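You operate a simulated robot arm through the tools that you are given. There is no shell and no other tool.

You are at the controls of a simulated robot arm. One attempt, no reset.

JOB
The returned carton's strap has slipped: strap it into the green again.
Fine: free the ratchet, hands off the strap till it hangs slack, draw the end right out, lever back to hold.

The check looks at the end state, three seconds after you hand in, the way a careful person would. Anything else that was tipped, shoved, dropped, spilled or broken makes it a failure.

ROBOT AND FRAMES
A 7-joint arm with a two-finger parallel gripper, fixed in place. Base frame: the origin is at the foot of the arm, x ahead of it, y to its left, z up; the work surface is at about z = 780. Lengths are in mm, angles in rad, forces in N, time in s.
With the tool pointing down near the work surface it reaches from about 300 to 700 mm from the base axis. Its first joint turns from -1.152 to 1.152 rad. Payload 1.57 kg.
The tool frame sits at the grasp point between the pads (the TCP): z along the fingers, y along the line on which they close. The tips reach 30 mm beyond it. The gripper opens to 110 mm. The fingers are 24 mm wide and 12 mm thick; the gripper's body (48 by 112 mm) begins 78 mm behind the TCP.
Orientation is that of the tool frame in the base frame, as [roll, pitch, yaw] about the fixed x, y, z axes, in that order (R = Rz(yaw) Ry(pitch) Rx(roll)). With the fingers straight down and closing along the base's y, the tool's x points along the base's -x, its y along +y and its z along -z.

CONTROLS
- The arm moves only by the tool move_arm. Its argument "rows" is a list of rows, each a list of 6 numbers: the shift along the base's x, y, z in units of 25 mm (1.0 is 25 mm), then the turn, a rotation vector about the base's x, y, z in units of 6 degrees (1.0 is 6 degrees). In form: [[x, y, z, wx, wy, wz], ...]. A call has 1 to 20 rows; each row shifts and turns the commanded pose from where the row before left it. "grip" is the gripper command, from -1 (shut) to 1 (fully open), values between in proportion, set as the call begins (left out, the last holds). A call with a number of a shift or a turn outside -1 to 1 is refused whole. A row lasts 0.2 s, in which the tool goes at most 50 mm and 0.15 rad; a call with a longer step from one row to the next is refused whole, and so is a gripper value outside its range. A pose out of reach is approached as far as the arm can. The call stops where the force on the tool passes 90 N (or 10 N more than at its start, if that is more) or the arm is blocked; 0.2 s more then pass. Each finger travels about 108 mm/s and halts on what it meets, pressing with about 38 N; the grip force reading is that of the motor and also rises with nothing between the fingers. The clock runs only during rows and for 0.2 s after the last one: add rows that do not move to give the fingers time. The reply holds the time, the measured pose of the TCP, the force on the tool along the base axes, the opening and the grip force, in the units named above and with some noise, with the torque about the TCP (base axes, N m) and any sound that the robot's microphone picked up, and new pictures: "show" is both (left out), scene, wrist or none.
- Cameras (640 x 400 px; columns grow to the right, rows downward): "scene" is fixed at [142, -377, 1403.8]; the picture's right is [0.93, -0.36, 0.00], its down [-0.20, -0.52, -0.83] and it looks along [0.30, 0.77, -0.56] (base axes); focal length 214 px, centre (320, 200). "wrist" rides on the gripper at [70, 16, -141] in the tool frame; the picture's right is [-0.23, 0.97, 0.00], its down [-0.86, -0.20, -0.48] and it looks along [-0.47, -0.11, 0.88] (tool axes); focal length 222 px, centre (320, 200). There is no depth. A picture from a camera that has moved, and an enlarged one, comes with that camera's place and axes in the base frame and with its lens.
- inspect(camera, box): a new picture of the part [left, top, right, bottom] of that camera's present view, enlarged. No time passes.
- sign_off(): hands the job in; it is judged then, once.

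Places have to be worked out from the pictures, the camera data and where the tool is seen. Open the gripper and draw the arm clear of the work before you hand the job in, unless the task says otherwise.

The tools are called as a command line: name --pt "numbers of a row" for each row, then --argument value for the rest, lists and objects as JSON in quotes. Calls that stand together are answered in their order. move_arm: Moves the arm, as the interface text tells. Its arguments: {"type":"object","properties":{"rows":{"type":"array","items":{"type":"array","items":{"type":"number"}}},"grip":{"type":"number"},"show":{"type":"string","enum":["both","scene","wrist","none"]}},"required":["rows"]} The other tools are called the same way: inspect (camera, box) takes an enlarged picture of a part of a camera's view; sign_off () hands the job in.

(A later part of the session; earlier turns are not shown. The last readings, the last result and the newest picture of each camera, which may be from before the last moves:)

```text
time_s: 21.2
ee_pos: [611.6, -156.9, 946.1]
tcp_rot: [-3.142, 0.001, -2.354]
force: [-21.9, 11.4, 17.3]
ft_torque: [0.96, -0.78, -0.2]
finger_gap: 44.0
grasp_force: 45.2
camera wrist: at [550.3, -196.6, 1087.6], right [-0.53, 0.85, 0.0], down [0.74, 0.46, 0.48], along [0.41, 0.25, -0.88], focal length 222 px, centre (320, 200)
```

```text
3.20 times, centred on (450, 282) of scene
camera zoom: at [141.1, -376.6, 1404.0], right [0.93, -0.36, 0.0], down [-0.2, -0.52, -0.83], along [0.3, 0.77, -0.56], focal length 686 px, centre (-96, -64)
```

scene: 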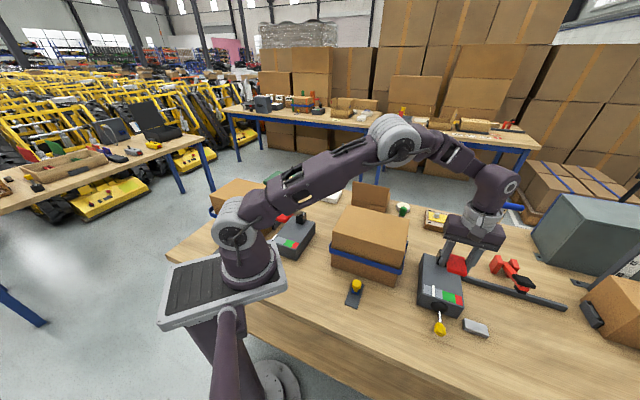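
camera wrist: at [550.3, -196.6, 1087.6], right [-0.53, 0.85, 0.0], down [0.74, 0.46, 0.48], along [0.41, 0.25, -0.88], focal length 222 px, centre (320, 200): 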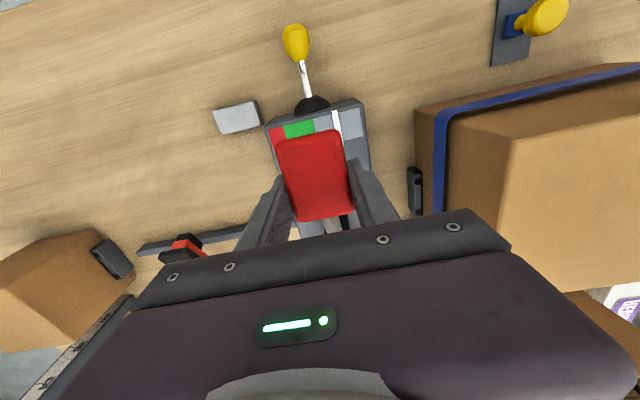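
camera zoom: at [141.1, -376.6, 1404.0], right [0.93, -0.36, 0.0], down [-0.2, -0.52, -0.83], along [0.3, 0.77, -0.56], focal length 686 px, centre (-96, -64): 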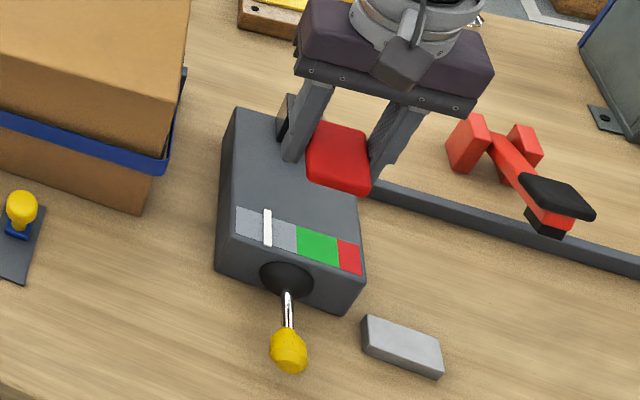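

The lever does move down (paddle ~11 mm lower in the scene view), pointer still unchanged. I keep following the arc downward in small steps.

move_arm --pt "-0.22 -0.12 -0.42 0 0 0" --pt "-0.2 -0.14 -0.42 0 0 0" --pt "0 0 0 0 0 0" --show "both"

inspect --camera "scene" --box '[410, 220, 490, 345]'

```text
time_s: 22.0
ee_pos: [604.5, -165.1, 924.7]
tcp_rot: [-3.134, 0.007, -2.355]
force: [27.2, 8.7, 1.8]
ft_torque: [0.69, -0.74, -0.47]
finger_gap: 43.5
grasp_force: 44.7
camera wrist: at [542.2, -203.4, 1067.0], right [-0.53, 0.85, 0.0], down [0.74, 0.47, 0.48], along [0.41, 0.25, -0.88], focal length 222 px, centre (320, 200)
```

scene: 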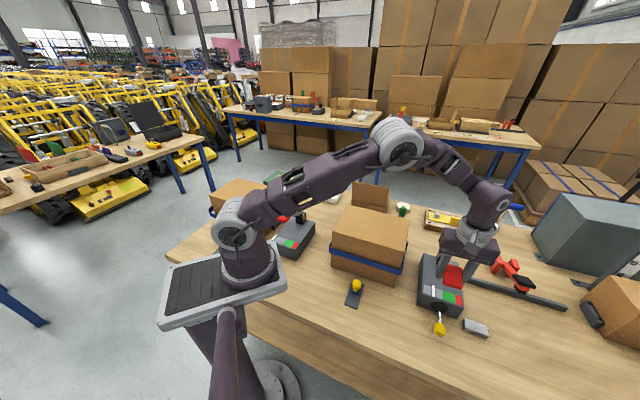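
wrist: 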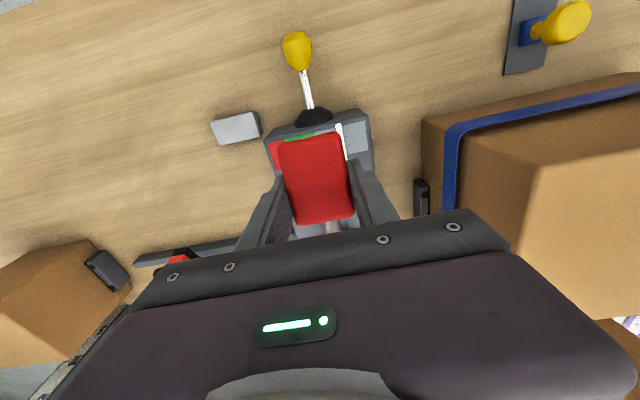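

```text
3.20 times, centred on (450, 282) of scene
camera zoom: at [142.7, -376.8, 1403.8], right [0.93, -0.36, 0.0], down [-0.2, -0.52, -0.83], along [0.3, 0.77, -0.56], focal length 686 px, centre (-96, -64)
```

zoom: 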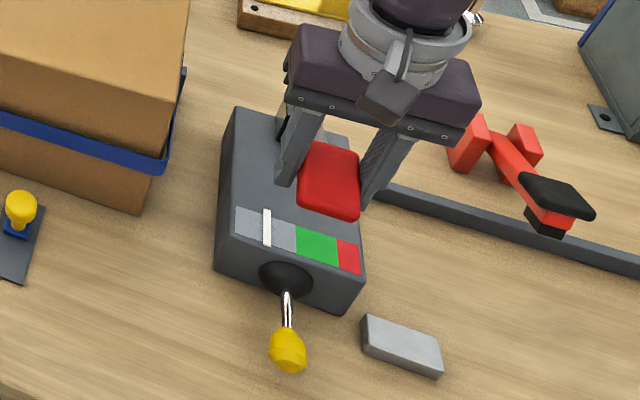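

The lever follows; the load is mostly back toward the pivot, so I make the next step nearly straight down.

move_arm --pt "0.08 0.0 -0.42 0 0 0" --pt "0.0 -0.02 -0.42 0 0 0" --pt "0 0 0 0 0 0" --show "both"

inspect --camera "scene" --box '[410, 220, 490, 345]'

```text
time_s: 22.8
ee_pos: [599.7, -170.3, 904.7]
tcp_rot: [3.138, -0.009, -2.358]
force: [-28.7, -12.5, 13.6]
ft_torque: [0.43, -0.48, 0.58]
finger_gap: 43.6
grasp_force: 45.2
camera wrist: at [540.2, -206.9, 1046.8], right [-0.53, 0.85, 0.0], down [0.75, 0.46, 0.47], along [0.4, 0.25, -0.88], focal length 222 px, centre (320, 200)
```

scene: 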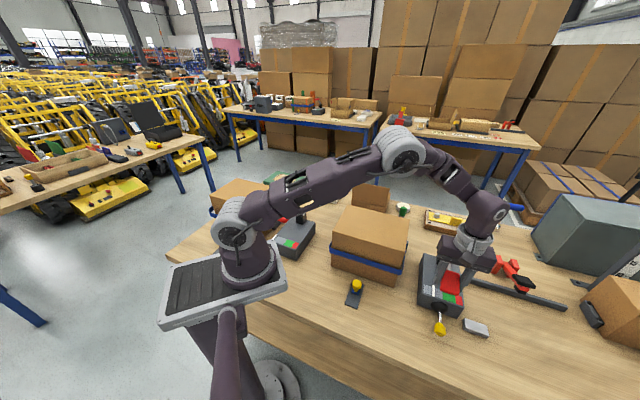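
wrist: 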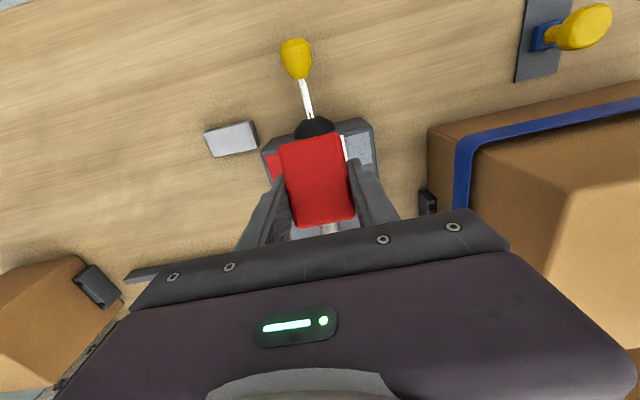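

```text
3.20 times, centred on (450, 282) of scene
camera zoom: at [141.0, -377.3, 1403.8], right [0.93, -0.37, 0.0], down [-0.2, -0.52, -0.83], along [0.3, 0.77, -0.56], focal length 686 px, centre (-96, -64)
```

zoom: 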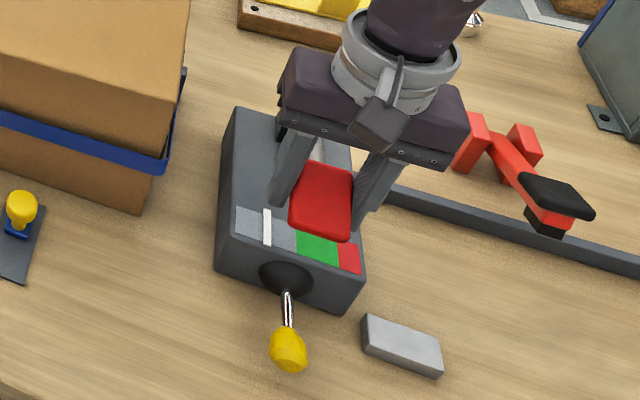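

Now the lever pushes the tool outward (I cut inside the arc), so next I move outward and down along the arc.

move_arm --pt "-0.24 -0.2 -0.3 0 0 0" --pt "-0.12 -0.12 -0.36 0 0 0" --pt "0 0 0 0 0 0" --show "both"

inspect --camera "scene" --box '[410, 220, 490, 345]'

```text
time_s: 23.6
ee_pos: [598.3, -171.7, 889.8]
tcp_rot: [-3.133, 0.009, -2.355]
force: [29.0, 8.4, 26.8]
ft_torque: [0.46, 0.6, -0.88]
finger_gap: 44.1
grasp_force: 44.6
camera wrist: at [535.7, -209.7, 1030.5], right [-0.53, 0.85, -0.01], down [0.74, 0.47, 0.49], along [0.42, 0.25, -0.87], focal length 222 px, centre (320, 200)
```

scene: 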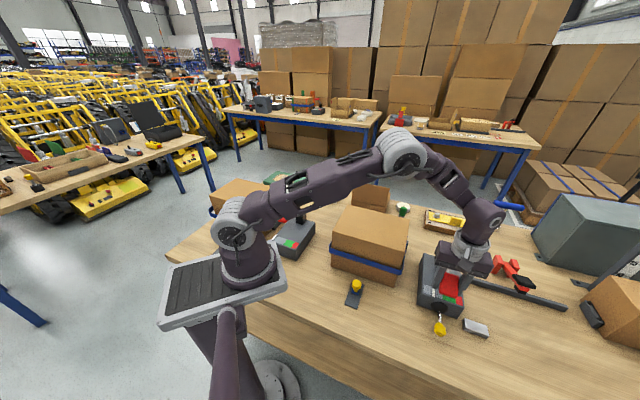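
wrist: 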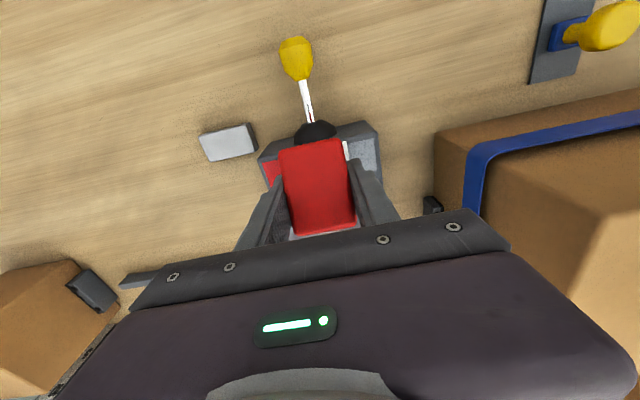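

```text
3.20 times, centred on (450, 282) of scene
camera zoom: at [142.3, -376.7, 1403.9], right [0.93, -0.36, 0.0], down [-0.2, -0.52, -0.83], along [0.3, 0.77, -0.56], focal length 686 px, centre (-96, -64)
```

zoom: 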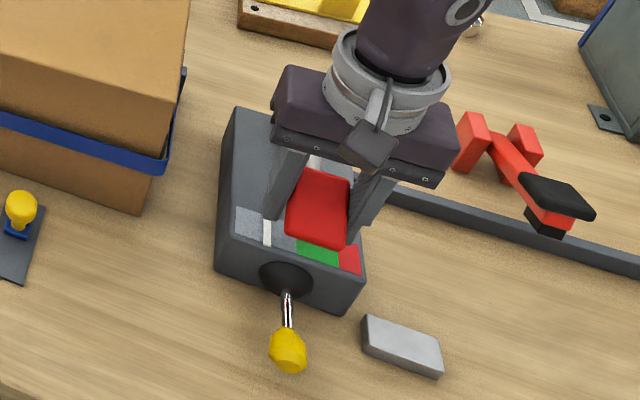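

Vertical load rises to 27 N and the paddle slides slightly in the grip, suggesting it's near the lower stop. I press a bit more to ensure it's fully thrown.

move_arm --pt "0.1 0.1 -0.2 0 0 0" --pt "0 0 -0.2 0 0 0" --pt "0 0 0 0 0 0" --show "both"

inspect --camera "scene" --box '[410, 220, 490, 345]'

```text
time_s: 24.4
ee_pos: [597.2, -173.7, 879.8]
tcp_rot: [3.14, -0.004, -2.357]
force: [-5.4, -6.6, 36.0]
ft_torque: [-0.16, 0.26, 0.03]
finger_gap: 43.8
grasp_force: 44.9
camera wrist: at [535.5, -211.1, 1021.1], right [-0.53, 0.85, 0.0], down [0.75, 0.47, 0.48], along [0.4, 0.25, -0.88], focal length 222 px, centre (320, 200)
```

scene: 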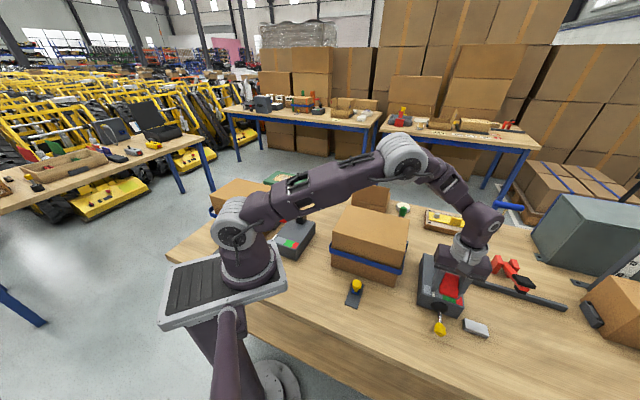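
wrist: 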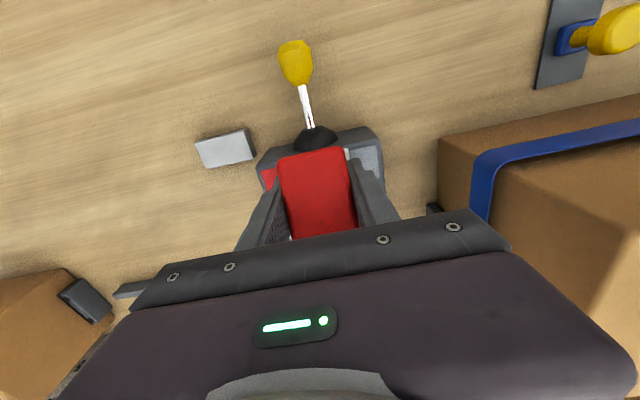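

```text
3.20 times, centred on (450, 282) of scene
camera zoom: at [141.2, -377.0, 1403.9], right [0.93, -0.36, 0.0], down [-0.2, -0.52, -0.83], along [0.3, 0.77, -0.56], focal length 686 px, centre (-96, -64)
```

zoom: 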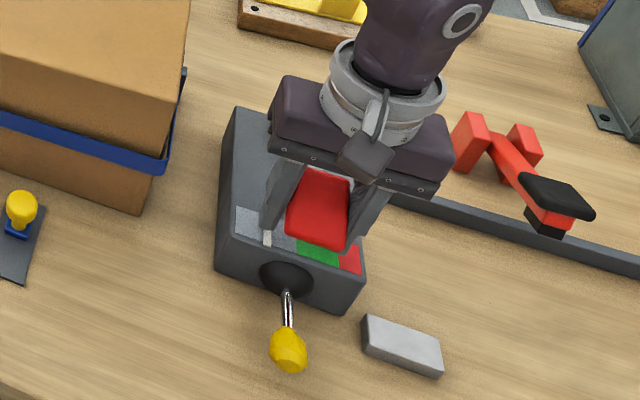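

The paddle is at its lower stop. I open to 70 mm and lift straight up to look at the gauge.

move_arm --pt "0 0 0.1 0 0 0" --pt "0 0 0.1 0 0 0" --pt "0 0 0.6 0 0 0" --pt "0 0 1 0 0 0" --pt "0 0 1 0 0 0" --pt "0 0 1 0 0 0" --grip 0.3

inspect --camera "scene" --box '[410, 220, 490, 345]'

inspect --camera "wrist" --box '[230, 10, 400, 230]'

```text
time_s: 25.8
ee_pos: [596.4, -172.1, 975.3]
tcp_rot: [3.141, 0.0, -2.355]
force: [0.3, -0.2, 0.0]
ft_torque: [-0.02, 0.04, 0.0]
finger_gap: 71.6
grasp_force: 0.1
camera wrist: at [534.3, -210.4, 1116.5], right [-0.53, 0.85, 0.0], down [0.75, 0.46, 0.48], along [0.41, 0.25, -0.88], focal length 222 px, centre (320, 200)
```

scene: 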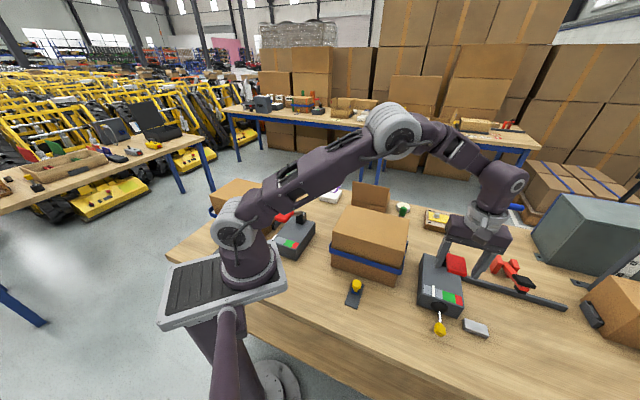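
wrist: 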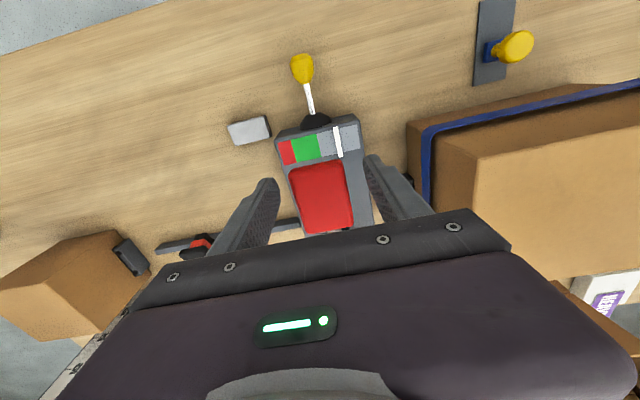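

```text
3.20 times, centred on (450, 282) of scene
camera zoom: at [142.0, -377.0, 1403.8], right [0.93, -0.36, 0.0], down [-0.2, -0.52, -0.83], along [0.3, 0.77, -0.56], focal length 686 px, centre (-96, -64)
```

zoom: 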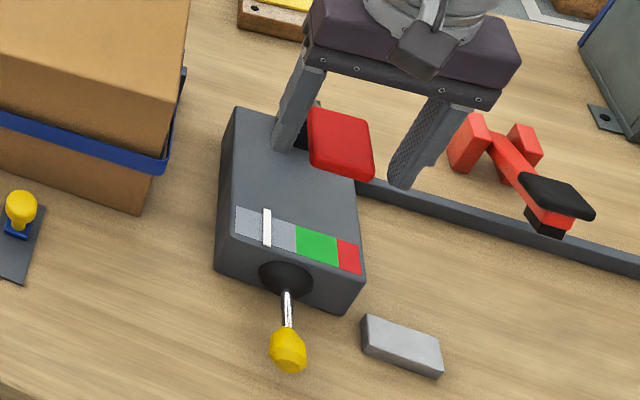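

```text
1.82 times, centred on (315, 120) of wrist
camera zoom: at [534.3, -210.4, 1116.5], right [-0.53, 0.85, 0.0], down [0.75, 0.46, 0.48], along [0.41, 0.25, -0.88], focal length 404 px, centre (329, 346)
```

zoom: 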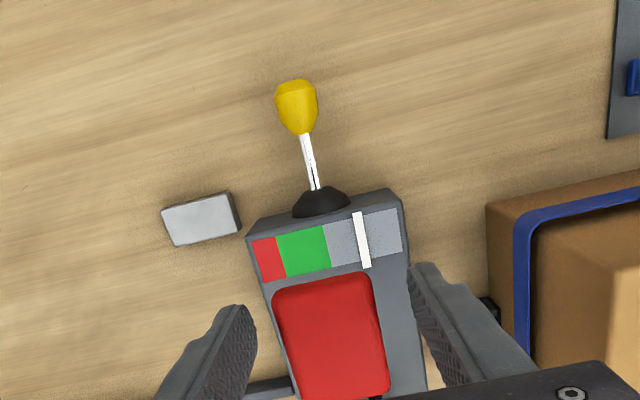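

After release the lever sprang back up to its original place and the pointer still sits in the grey. I wait a moment to see if the pointer is drifting.

move_arm --pt "0 0 0.8 0 0 0" --pt "0 0 0 0 0 0" --pt "0 0 0 0 0 0" --pt "0 0 0 0 0 0" --pt "0 0 0 0 0 0" --pt "0 0 0 0 0 0" --show "none"

inspect --camera "scene" --box '[420, 240, 480, 345]'

inspect --camera "wrist" --box '[260, 80, 380, 230]'

```text
time_s: 27.2
ee_pos: [596.4, -174.5, 993.1]
tcp_rot: [3.141, 0.002, -2.356]
force: [0.3, 0.5, 0.5]
ft_torque: [0.01, -0.01, 0.01]
finger_gap: 71.4
grasp_force: 0.1
```

```text
3.81 times, centred on (450, 292) of scene
camera zoom: at [142.0, -377.0, 1403.8], right [0.93, -0.36, 0.0], down [-0.2, -0.52, -0.83], along [0.3, 0.77, -0.56], focal length 817 px, centre (-175, -152)
```

zoom: 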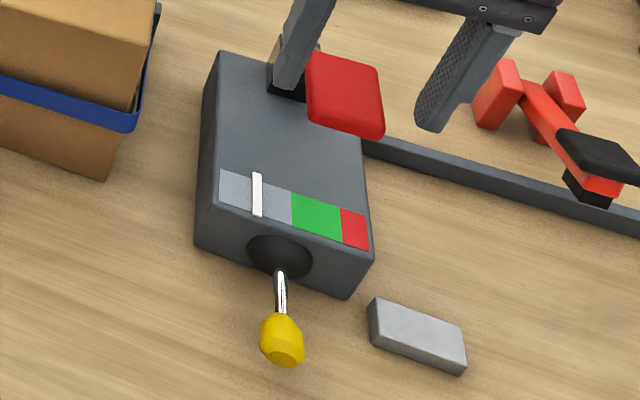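

```text
2.67 times, centred on (320, 155) of wrist
camera zoom: at [535.5, -211.5, 1134.7], right [-0.53, 0.85, 0.0], down [0.75, 0.46, 0.48], along [0.41, 0.25, -0.88], focal length 592 px, centre (320, 320)
```

zoom: 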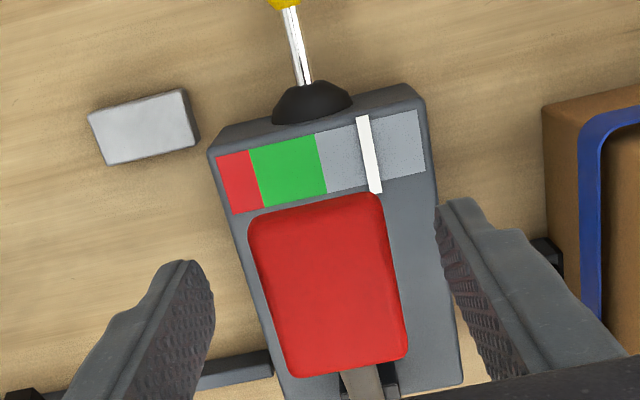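

State is identical to the start: the lever is spring-returned from ~23° of travel. I'll press it from above with closed fingers, to see whether it latches further down.

move_arm --pt "-0.13 -0.1 0.1 0 0 0" --pt "-0.1 -0.1 0 0 0 0" --pt "0 0 0 0 0 0" --pt "0 0 0 0 0 0" --grip -1 --show "none"

inspect --camera "scene" --box '[410, 200, 510, 345]'

inspect --camera "wrist" --box '[230, 60, 400, 230]'

```text
time_s: 28.2
ee_pos: [591.3, -177.8, 996.1]
tcp_rot: [-3.141, 0.0, -2.357]
force: [0.1, -0.7, 0.1]
ft_torque: [0.05, -0.01, 0.01]
finger_gap: 0.0
grasp_force: 21.3
```

```text
2.76 times, centred on (460, 272) of scene
camera zoom: at [142.0, -377.0, 1403.8], right [0.93, -0.36, 0.0], down [-0.2, -0.52, -0.83], along [0.3, 0.77, -0.56], focal length 592 px, centre (-66, 0)
```

zoom: 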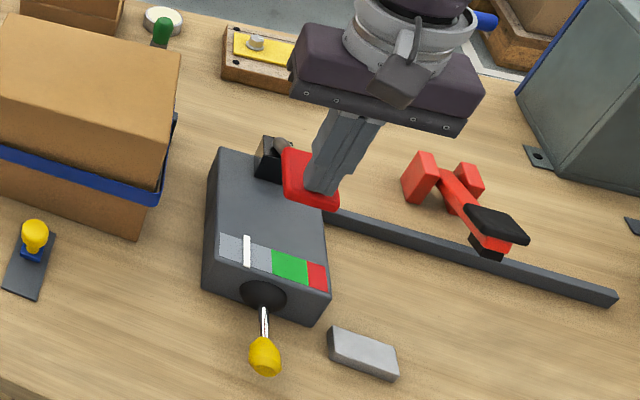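

```text
2.35 times, centred on (315, 145) of wrist
camera zoom: at [530.3, -215.8, 1137.7], right [-0.53, 0.85, 0.0], down [0.75, 0.46, 0.48], along [0.41, 0.25, -0.88], focal length 523 px, centre (332, 329)
```

zoom: 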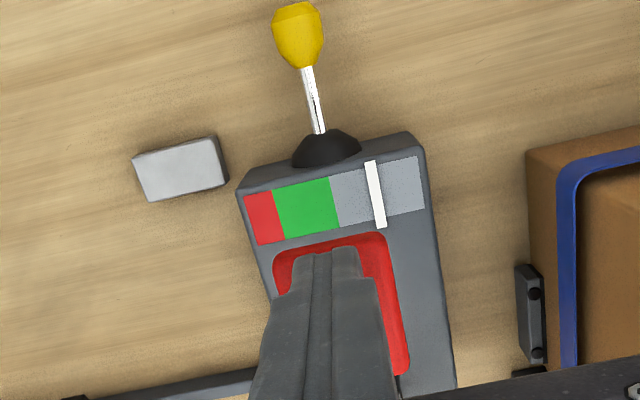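

Closed tips are over the front half of the paddle. I press straight down in steps.

move_arm --pt "0 0 -0.4 0 0 0" --pt "0 0 -0.4 0 0 0" --pt "0 0 -0.4 0 0 0" --pt "0 0 -0.4 0 0 0" --show "none"

```text
time_s: 29.2
ee_pos: [592.6, -177.7, 956.4]
tcp_rot: [-3.141, 0.0, -2.354]
force: [-1.6, -1.7, 3.3]
ft_torque: [-0.05, 0.03, 0.02]
finger_gap: 0.1
grasp_force: 21.3
```

Only 3 N at ~25 mm down — a light lever. I continue down.

move_arm --pt "0 0 -0.4 0 0 0" --pt "0 0 -0.4 0 0 0" --pt "0 0 -0.4 0 0 0" --show "none"

inspect --camera "scene" --box '[410, 200, 510, 345]'

```text
time_s: 30.0
ee_pos: [593.1, -179.4, 937.8]
tcp_rot: [-3.13, 0.0, -2.357]
force: [-14.4, -0.3, 28.9]
ft_torque: [0.26, 0.18, 0.14]
finger_gap: 0.0
grasp_force: 21.0
stopped in row 3: the force on the tool passed its limit at 107 N (the readings are from after the stop); the commanded pose is now the measured one
```

```text
2.76 times, centred on (460, 272) of scene
camera zoom: at [141.1, -376.9, 1403.9], right [0.93, -0.36, 0.0], down [-0.2, -0.52, -0.83], along [0.3, 0.77, -0.56], focal length 592 px, centre (-66, 0)
```

zoom: 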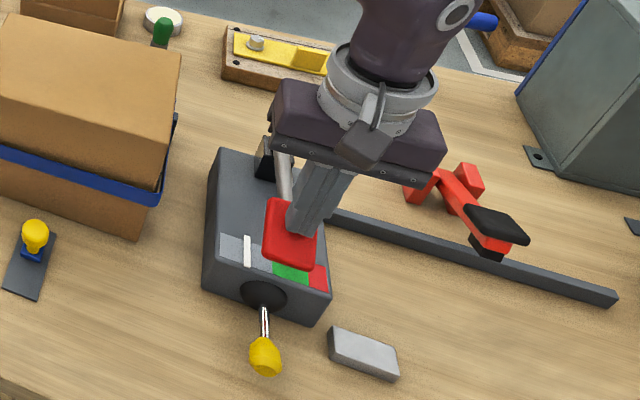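

A hard lower stop at ~12° lever angle (107 N spike, now 29 N). I hold it there briefly to see whether the pointer falls while the lever is down.

move_arm --pt "0 0 0.1 0 0 0" --pt "0 0 0 0 0 0" --pt "0 0 0 0 0 0" --pt "0 0 0 0 0 0" --pt "0 0 0 0 0 0" --pt "0 0 0 0 0 0" --pt "0 0 0 0 0 0" --pt "0 0 0 0 0 0" --pt "0 0 0 0 0 0" --pt "0 0 0 0 0 0" --show "none"

inspect --camera "scene" --box '[420, 240, 480, 345]'

inspect --camera "wrist" --box '[230, 30, 400, 230]'

```text
time_s: 32.2
ee_pos: [593.8, -179.4, 938.4]
tcp_rot: [-3.131, 0.003, -2.358]
force: [-1.1, -5.0, 6.0]
ft_torque: [-0.11, 0.02, -0.02]
finger_gap: 0.0
grasp_force: 21.3
```

```text
3.81 times, centred on (450, 292) of scene
camera zoom: at [141.9, -377.1, 1403.8], right [0.93, -0.36, 0.0], down [-0.2, -0.52, -0.83], along [0.3, 0.77, -0.56], focal length 817 px, centre (-175, -152)
```

zoom: 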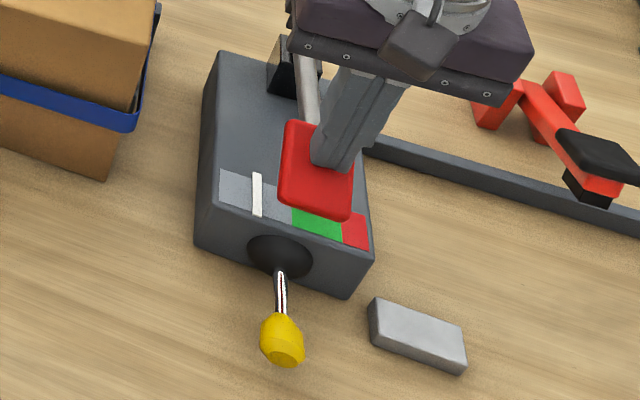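

```text
2.00 times, centred on (315, 130) of wrist
camera zoom: at [530.9, -216.1, 1080.3], right [-0.53, 0.85, -0.01], down [0.74, 0.47, 0.48], along [0.41, 0.25, -0.88], focal length 444 px, centre (330, 340)
```

zoom: 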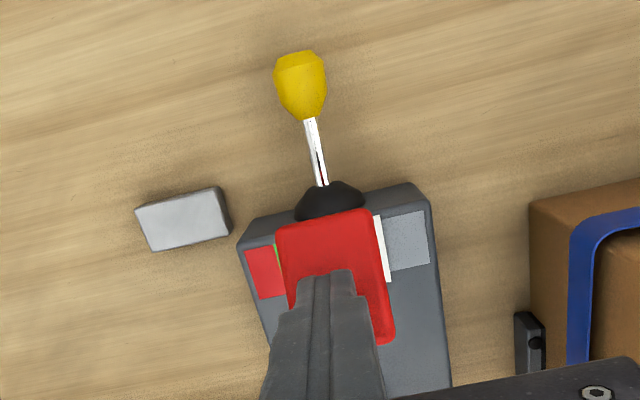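

Red lever held down for 2 s has no effect on the pointer, and it is a light spring-return lever. So I need to look closely at the chrome stick/boot: I lift, back off in front of the unit and tilt the camera toward its front face.

move_arm --pt "0 0 0.8 0 0 0" --pt "0 0 1 0 0 0" --pt "-0.4 -0.4 1 0 0 0" --pt "-0.6 -0.6 0 0.7 -0.7 0" --pt "-0.6 -0.6 0 0.7 -0.7 0" --pt "-0.6 -0.6 0 0.7 -0.7 0" --pt "-0.6 -0.6 0 0.7 -0.7 0" --pt "-0.5 -0.5 0 0.7 -0.7 0" --pt "0 0 0 0.6 -0.6 0" --pt "0 0 -0.5 0 0 0" --grip -0.5

```text
time_s: 34.4
ee_pos: [509.7, -260.5, 996.5]
tcp_rot: [-3.131, 0.61, -2.354]
force: [0.1, -0.2, -1.1]
ft_torque: [-0.02, -0.01, 0.0]
finger_gap: 27.3
grasp_force: 0.1
camera wrist: at [399.0, -346.5, 1071.2], right [-0.55, 0.82, 0.12], down [0.44, 0.16, 0.88], along [0.71, 0.54, -0.45], focal length 222 px, centre (320, 200)
```

scene: 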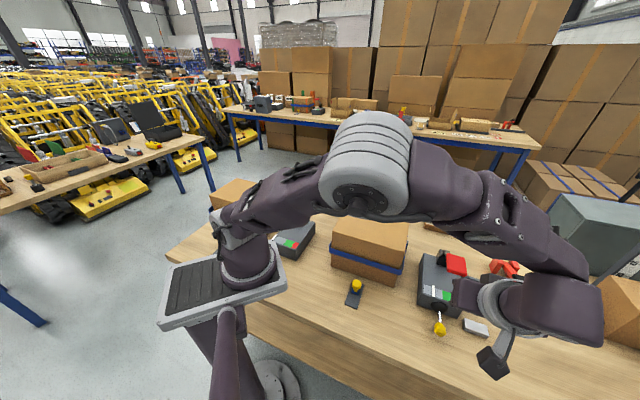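
wrist: 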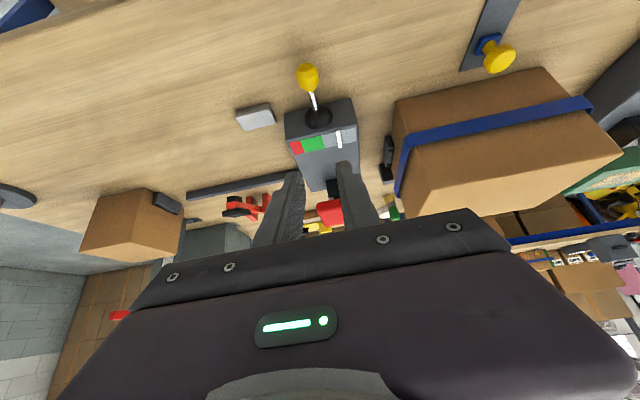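

inspect --camera "wrist" --box '[260, 40, 380, 240]'

inspect --camera "wrist" --box '[380, 0, 640, 220]'

inspect --camera "wrist" --box '[280, 50, 360, 130]'

```text
2.00 times, centred on (320, 140) of wrist
camera zoom: at [399.0, -346.5, 1071.2], right [-0.55, 0.82, 0.12], down [0.44, 0.16, 0.88], along [0.71, 0.54, -0.45], focal length 444 px, centre (320, 320)
```

zoom: 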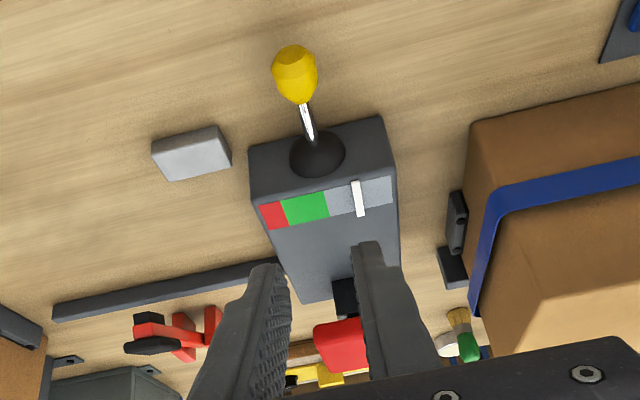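

```text
1.82 times, centred on (510, 110) of wrist
camera zoom: at [399.0, -346.5, 1071.2], right [-0.55, 0.82, 0.12], down [0.44, 0.16, 0.88], along [0.71, 0.54, -0.45], focal length 404 px, centre (-26, 364)
```

zoom: 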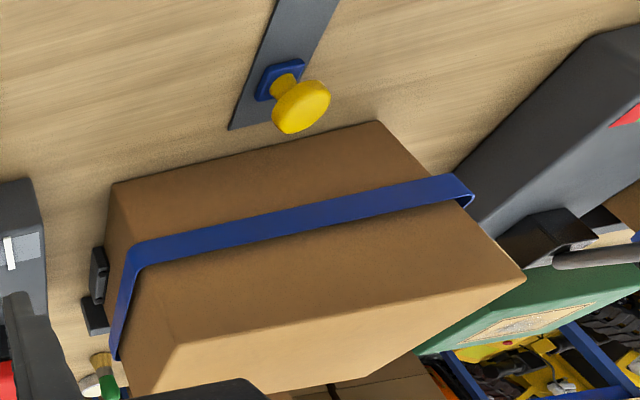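

```text
5.00 times, centred on (320, 90) of wrist
camera zoom: at [399.0, -346.5, 1071.2], right [-0.55, 0.82, 0.12], down [0.44, 0.16, 0.88], along [0.71, 0.54, -0.45], focal length 1111 px, centre (320, 750)
```

zoom: 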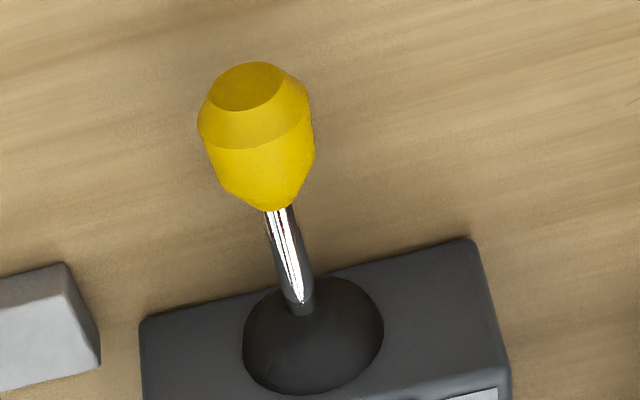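

Comparing the two stations: the blue slider by the centre carton sits ~28% along its rail, matching the pointer (0.29), while the left one sits at the inner end with pointer at zero — so the slider is the strap end. The chrome stick is on-axis and level. I'll straighten the tool and hover above the chrome knob to feel it carefully.

move_arm --pt "0.3 0.3 -0.3 -0.7 0.7 0" --pt "0.3 0.3 -0.3 -0.7 0.7 0" --pt "0.2 0.2 -0.3 -0.7 0.7 0" --pt "0.2 0.2 -0.3 -0.7 0.7 0" --pt "0 0.06 -0.3 -0.7 0.7 0" --pt "0 0 -0.3 -0.6 0.6 0" --pt "0 0 -0.5 0 0 0" --grip 0.1

inspect --camera "wrist" --box '[220, 60, 420, 240]'

inspect --camera "scene" --box '[380, 200, 540, 360]'

```text
time_s: 36.0
ee_pos: [536.4, -235.1, 940.8]
tcp_rot: [-3.133, 0.0, -2.357]
force: [0.3, 0.0, 0.0]
ft_torque: [0.01, -0.03, -0.01]
finger_gap: 60.4
grasp_force: 0.1
camera wrist: at [473.5, -271.3, 1081.1], right [-0.53, 0.85, -0.01], down [0.74, 0.47, 0.48], along [0.41, 0.25, -0.88], focal length 222 px, centre (320, 200)
```

scene: 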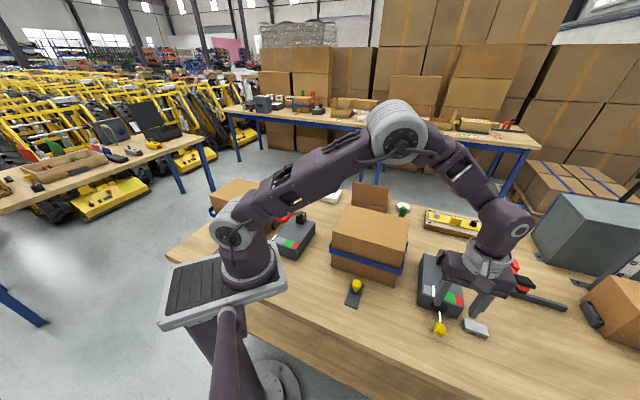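
wrist: 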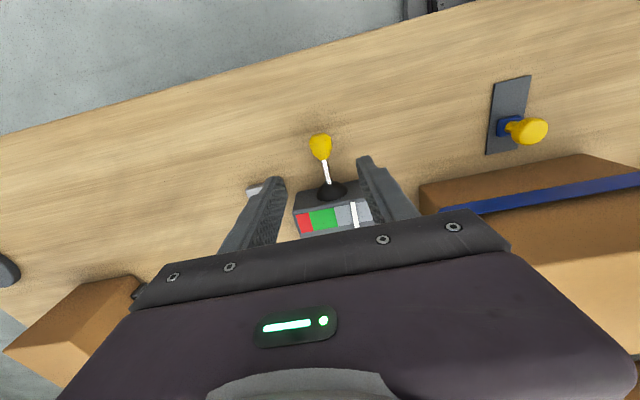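

```text
2.22 times, centred on (320, 150) of wrist
camera zoom: at [473.5, -271.3, 1081.1], right [-0.53, 0.85, -0.01], down [0.74, 0.47, 0.48], along [0.41, 0.25, -0.88], focal length 494 px, centre (320, 311)
```

zoom: 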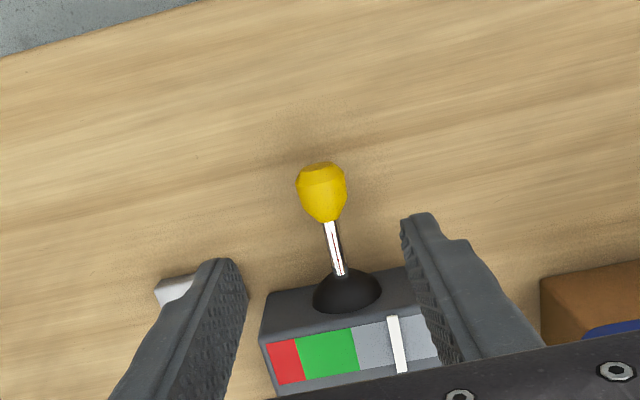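

```text
2.50 times, centred on (460, 280) of scene
camera zoom: at [142.1, -377.0, 1403.8], right [0.93, -0.36, 0.0], down [-0.2, -0.52, -0.83], along [0.3, 0.77, -0.56], focal length 536 px, centre (-30, 0)
```

zoom: 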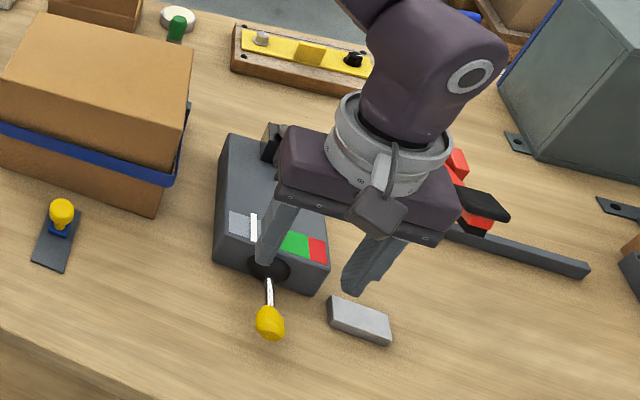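

Knob is exactly under the TCP. I descend to just above grasp height.

move_arm --pt "0 0 -0.9 0 0 0" --pt "0 0 -0.9 0 0 0" --pt "0 0 -0.9 0 0 0" --pt "0 0 -0.8 0 0 0" --pt "0 0 -0.7 0 0 0"

inspect --camera "wrist" --box '[220, 80, 420, 240]'

inspect --camera "scene" --box '[390, 220, 520, 360]'

```text
time_s: 37.2
ee_pos: [537.4, -234.9, 834.4]
tcp_rot: [-3.133, 0.003, -2.355]
force: [-0.1, -0.2, -0.7]
ft_torque: [0.02, -0.02, -0.03]
finger_gap: 60.5
grasp_force: 0.0
camera wrist: at [474.6, -271.8, 975.0], right [-0.53, 0.85, -0.01], down [0.74, 0.47, 0.48], along [0.41, 0.25, -0.88], focal length 222 px, centre (320, 200)
```

scene: 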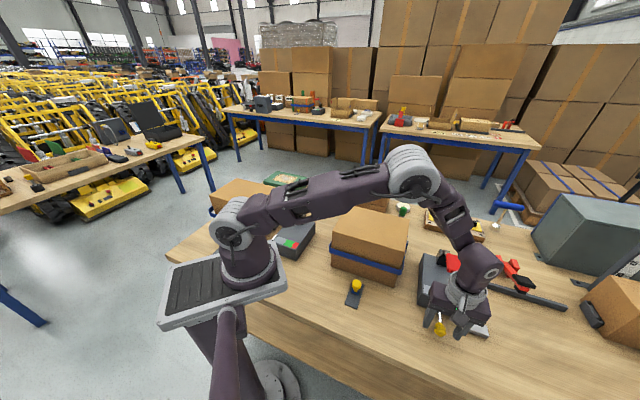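
wrist: 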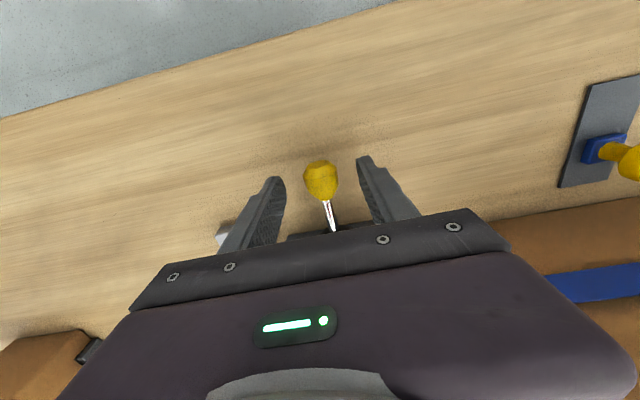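

```text
2.50 times, centred on (320, 160) of wrist
camera zoom: at [474.6, -271.8, 975.0], right [-0.53, 0.85, -0.01], down [0.74, 0.47, 0.48], along [0.41, 0.25, -0.88], focal length 555 px, centre (320, 300)
```

zoom: 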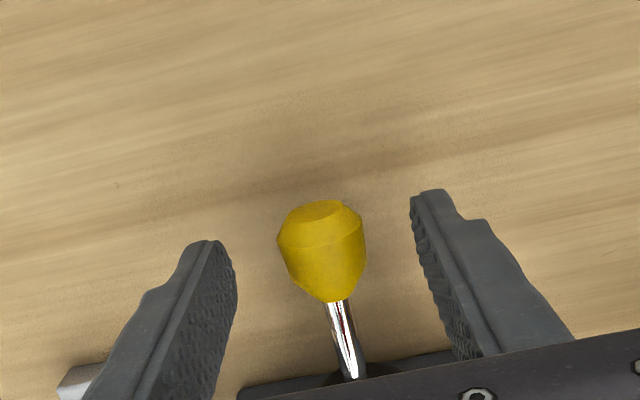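

```text
2.86 times, centred on (455, 290) of scene
camera zoom: at [142.0, -377.0, 1403.8], right [0.93, -0.36, 0.0], down [-0.2, -0.52, -0.83], along [0.3, 0.77, -0.56], focal length 613 px, centre (-66, -57)
```

zoom: 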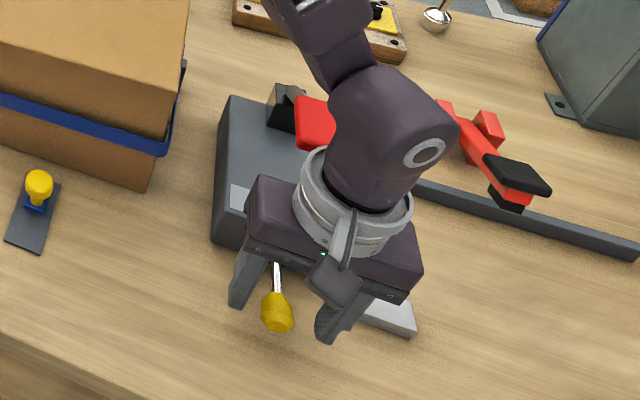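

Knob is centred between the fingers; I descend the last 16 mm and close softly.

move_arm --pt "0 0 -0.4 0 0 0" --pt "-0.05 0 -0.25 0 0 0" --pt "0 0 0 0 0 0" --grip 0.1 --show "none"

move_arm --pt "0 0 0 0 0 0" --pt "0 0 0 0 0 0" --pt "0 0 0 0 0 0" --grip -1 --show "wrist"

```text
time_s: 38.0
ee_pos: [535.5, -233.7, 816.5]
tcp_rot: [-3.133, 0.002, -2.354]
force: [0.6, 0.2, 0.9]
ft_torque: [-0.01, 0.01, -0.01]
finger_gap: 60.5
grasp_force: 0.1
```

```text
time_s: 38.8
ee_pos: [536.5, -235.1, 816.7]
tcp_rot: [-3.133, -0.001, -2.355]
force: [2.2, -0.3, -2.9]
ft_torque: [-0.3, 0.06, -0.48]
finger_gap: 26.1
grasp_force: 37.7
camera wrist: at [474.2, -270.7, 958.5], right [-0.53, 0.85, -0.01], down [0.74, 0.47, 0.48], along [0.41, 0.25, -0.88], focal length 222 px, centre (320, 200)
```

wrist: 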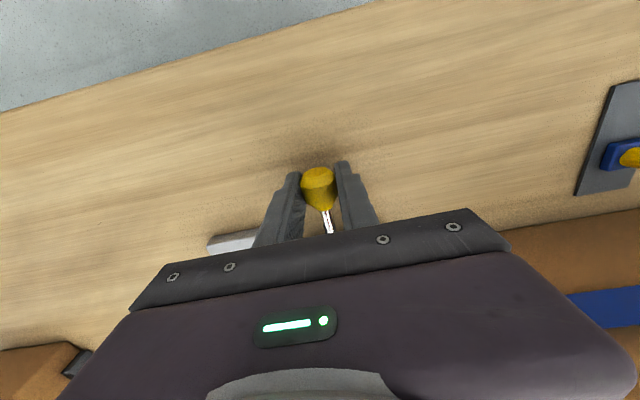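

Knob held (26 mm). I try a small sideways move to feel its freedom.

move_arm --pt "0.12 -0.12 0 0 0 0" --pt "0 0 0 0 0 0" --show "none"

move_arm --pt "-0.12 0.12 0 0 0 0" --pt "-0.12 0.12 0 0 0 0" --pt "0 0 0 0 0 0" --show "none"

move_arm --pt "0.12 -0.12 0 0 0 0" --pt "0 0 0.16 0 0 0" --pt "0 0 0 0 0 0" --show "none"

```text
time_s: 39.4
ee_pos: [537.0, -236.1, 817.0]
tcp_rot: [-3.136, 0.0, -2.352]
force: [-11.1, 17.1, 4.7]
ft_torque: [-0.04, 0.33, 1.16]
finger_gap: 27.1
grasp_force: 38.0
```

```text
time_s: 40.2
ee_pos: [535.2, -233.8, 817.6]
tcp_rot: [-3.126, 0.004, -2.357]
force: [30.2, -18.4, -28.4]
ft_torque: [-0.04, -0.13, -0.93]
finger_gap: 26.9
grasp_force: 37.8
```

```text
time_s: 41.0
ee_pos: [533.9, -234.7, 821.4]
tcp_rot: [-3.135, 0.001, -2.355]
force: [11.0, -6.4, -29.2]
ft_torque: [-0.06, -0.05, -0.81]
finger_gap: 26.8
grasp_force: 37.7
```

Stiff sideways and vertically, so it isn't a tilting stick. I recentre and try a small axial pull (few mm) with force watch.

move_arm --pt "0 0 -0.16 0 0 0" --pt "-0.1 -0.1 0 0 0 0" --pt "0 0 0 0 0 0" --show "wrist"

```text
time_s: 41.8
ee_pos: [536.3, -235.9, 816.7]
tcp_rot: [-3.128, 0.006, -2.355]
force: [15.8, 11.8, 23.6]
ft_torque: [0.24, -0.33, -0.33]
finger_gap: 26.8
grasp_force: 37.6
camera wrist: at [471.6, -272.6, 959.3], right [-0.53, 0.85, -0.01], down [0.74, 0.47, 0.49], along [0.42, 0.25, -0.87], focal length 222 px, centre (320, 200)
```

wrist: 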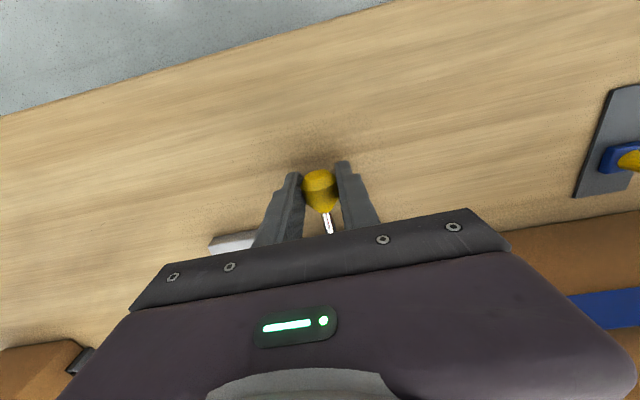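

About 20 N axial resistance with little motion; I pull a bit more to see whether it slides or is simply fixed.

move_arm --pt "-0.1 -0.1 0.04 0 0 0" --pt "-0.1 -0.1 0.04 0 0 0" --pt "0 0 0 0 0 0" --show "wrist"

inspect --camera "wrist" --box '[240, 120, 400, 240]'

inspect --camera "scene" --box '[330, 220, 520, 360]'

```text
time_s: 42.6
ee_pos: [527.8, -241.0, 816.1]
tcp_rot: [-3.136, 0.001, -2.355]
force: [25.2, 13.2, -13.0]
ft_torque: [0.1, -0.21, -0.5]
finger_gap: 26.8
grasp_force: 37.5
camera wrist: at [464.8, -278.5, 958.7], right [-0.53, 0.85, -0.01], down [0.74, 0.47, 0.48], along [0.41, 0.25, -0.88], focal length 222 px, centre (320, 200)
```

wrist: 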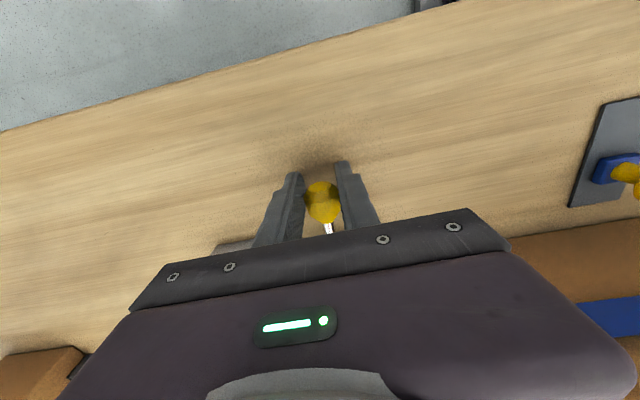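

```text
3.33 times, centred on (320, 180) of wrist
camera zoom: at [464.8, -278.5, 958.7], right [-0.53, 0.85, -0.01], down [0.74, 0.47, 0.48], along [0.41, 0.25, -0.88], focal length 740 px, centre (320, 267)
```

zoom: 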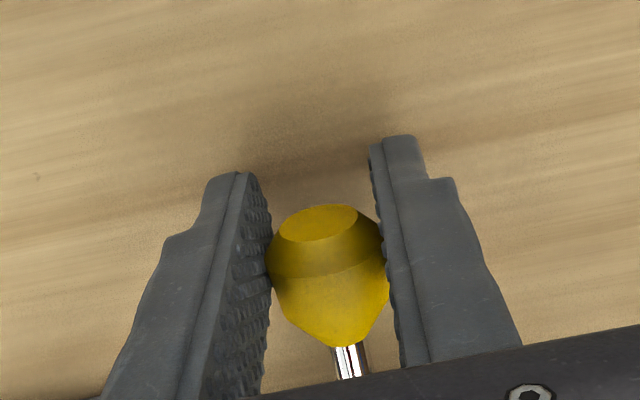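

```text
2.86 times, centred on (425, 290) of scene
camera zoom: at [142.8, -376.9, 1403.8], right [0.93, -0.36, 0.0], down [-0.2, -0.52, -0.83], along [0.3, 0.77, -0.56], focal length 613 px, centre (20, -57)
```

zoom: 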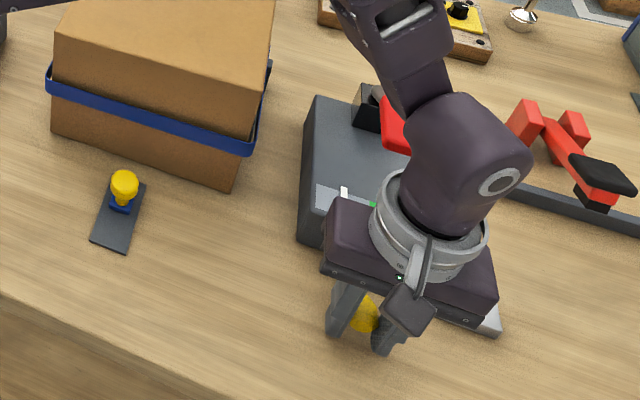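

The fingers slid off the knob while it stayed put — it neither tilts nor pulls under ~30 N. I let go of it, rise, and look closely at the lever's pivot block and the rest of the unit for the real ratchet control.

move_arm --pt "0 0 0 0 0 0" --pt "0 0 0 0 0 0" --pt "0 0 0.5 0 0 0" --pt "0 0 1 0 0 0" --pt "0 0 1 0 0 0" --pt "0 0 1 0 0 0" --pt "0 0 1 0 0 0" --pt "0 0 1 0 0 0" --pt "0.7 0.7 1 0 0 0" --pt "1 1 0 0 0 0" --pt "1 1 0 0 0 0" --pt "1 1 0 0 0 0" --pt "1 1 0 0 0 0" --grip 0.1

inspect --camera "wrist" --box '[220, 40, 420, 220]'

```text
time_s: 45.4
ee_pos: [644.7, -124.1, 980.4]
tcp_rot: [-3.131, 0.002, -2.356]
force: [-0.3, 0.7, 0.1]
ft_torque: [-0.01, 0.04, 0.03]
finger_gap: 60.4
grasp_force: 0.1
camera wrist: at [582.0, -161.0, 1122.0], right [-0.53, 0.85, -0.01], down [0.74, 0.47, 0.48], along [0.41, 0.25, -0.88], focal length 222 px, centre (320, 200)
```

scene: 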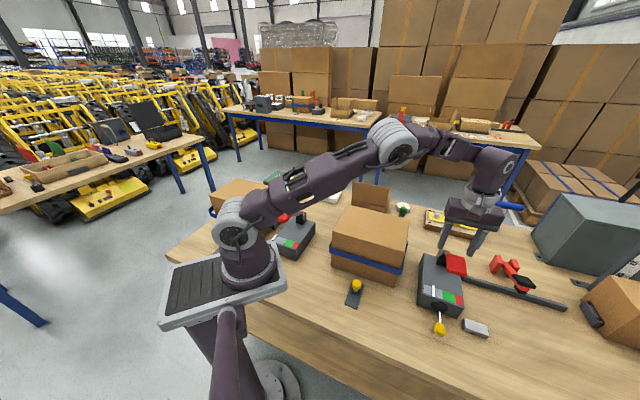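
wrist: 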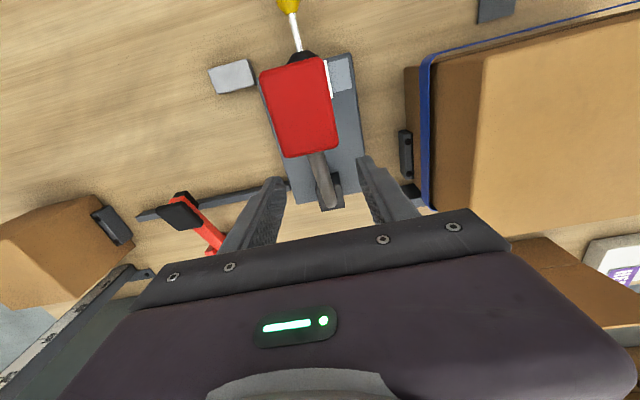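

```text
2.22 times, centred on (320, 130) of wrist
camera zoom: at [582.0, -161.0, 1122.0], right [-0.53, 0.85, -0.01], down [0.74, 0.47, 0.48], along [0.41, 0.25, -0.88], focal length 494 px, centre (320, 356)
```

zoom: 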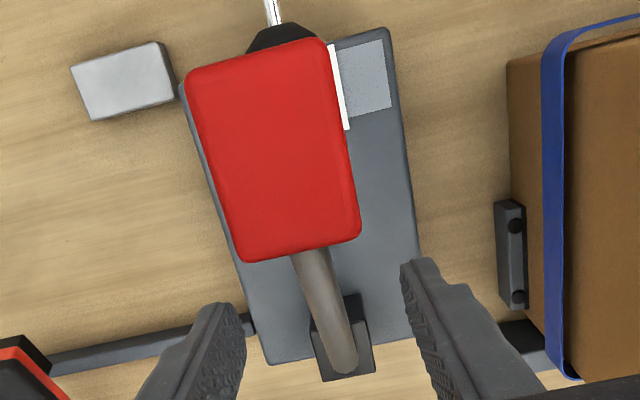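

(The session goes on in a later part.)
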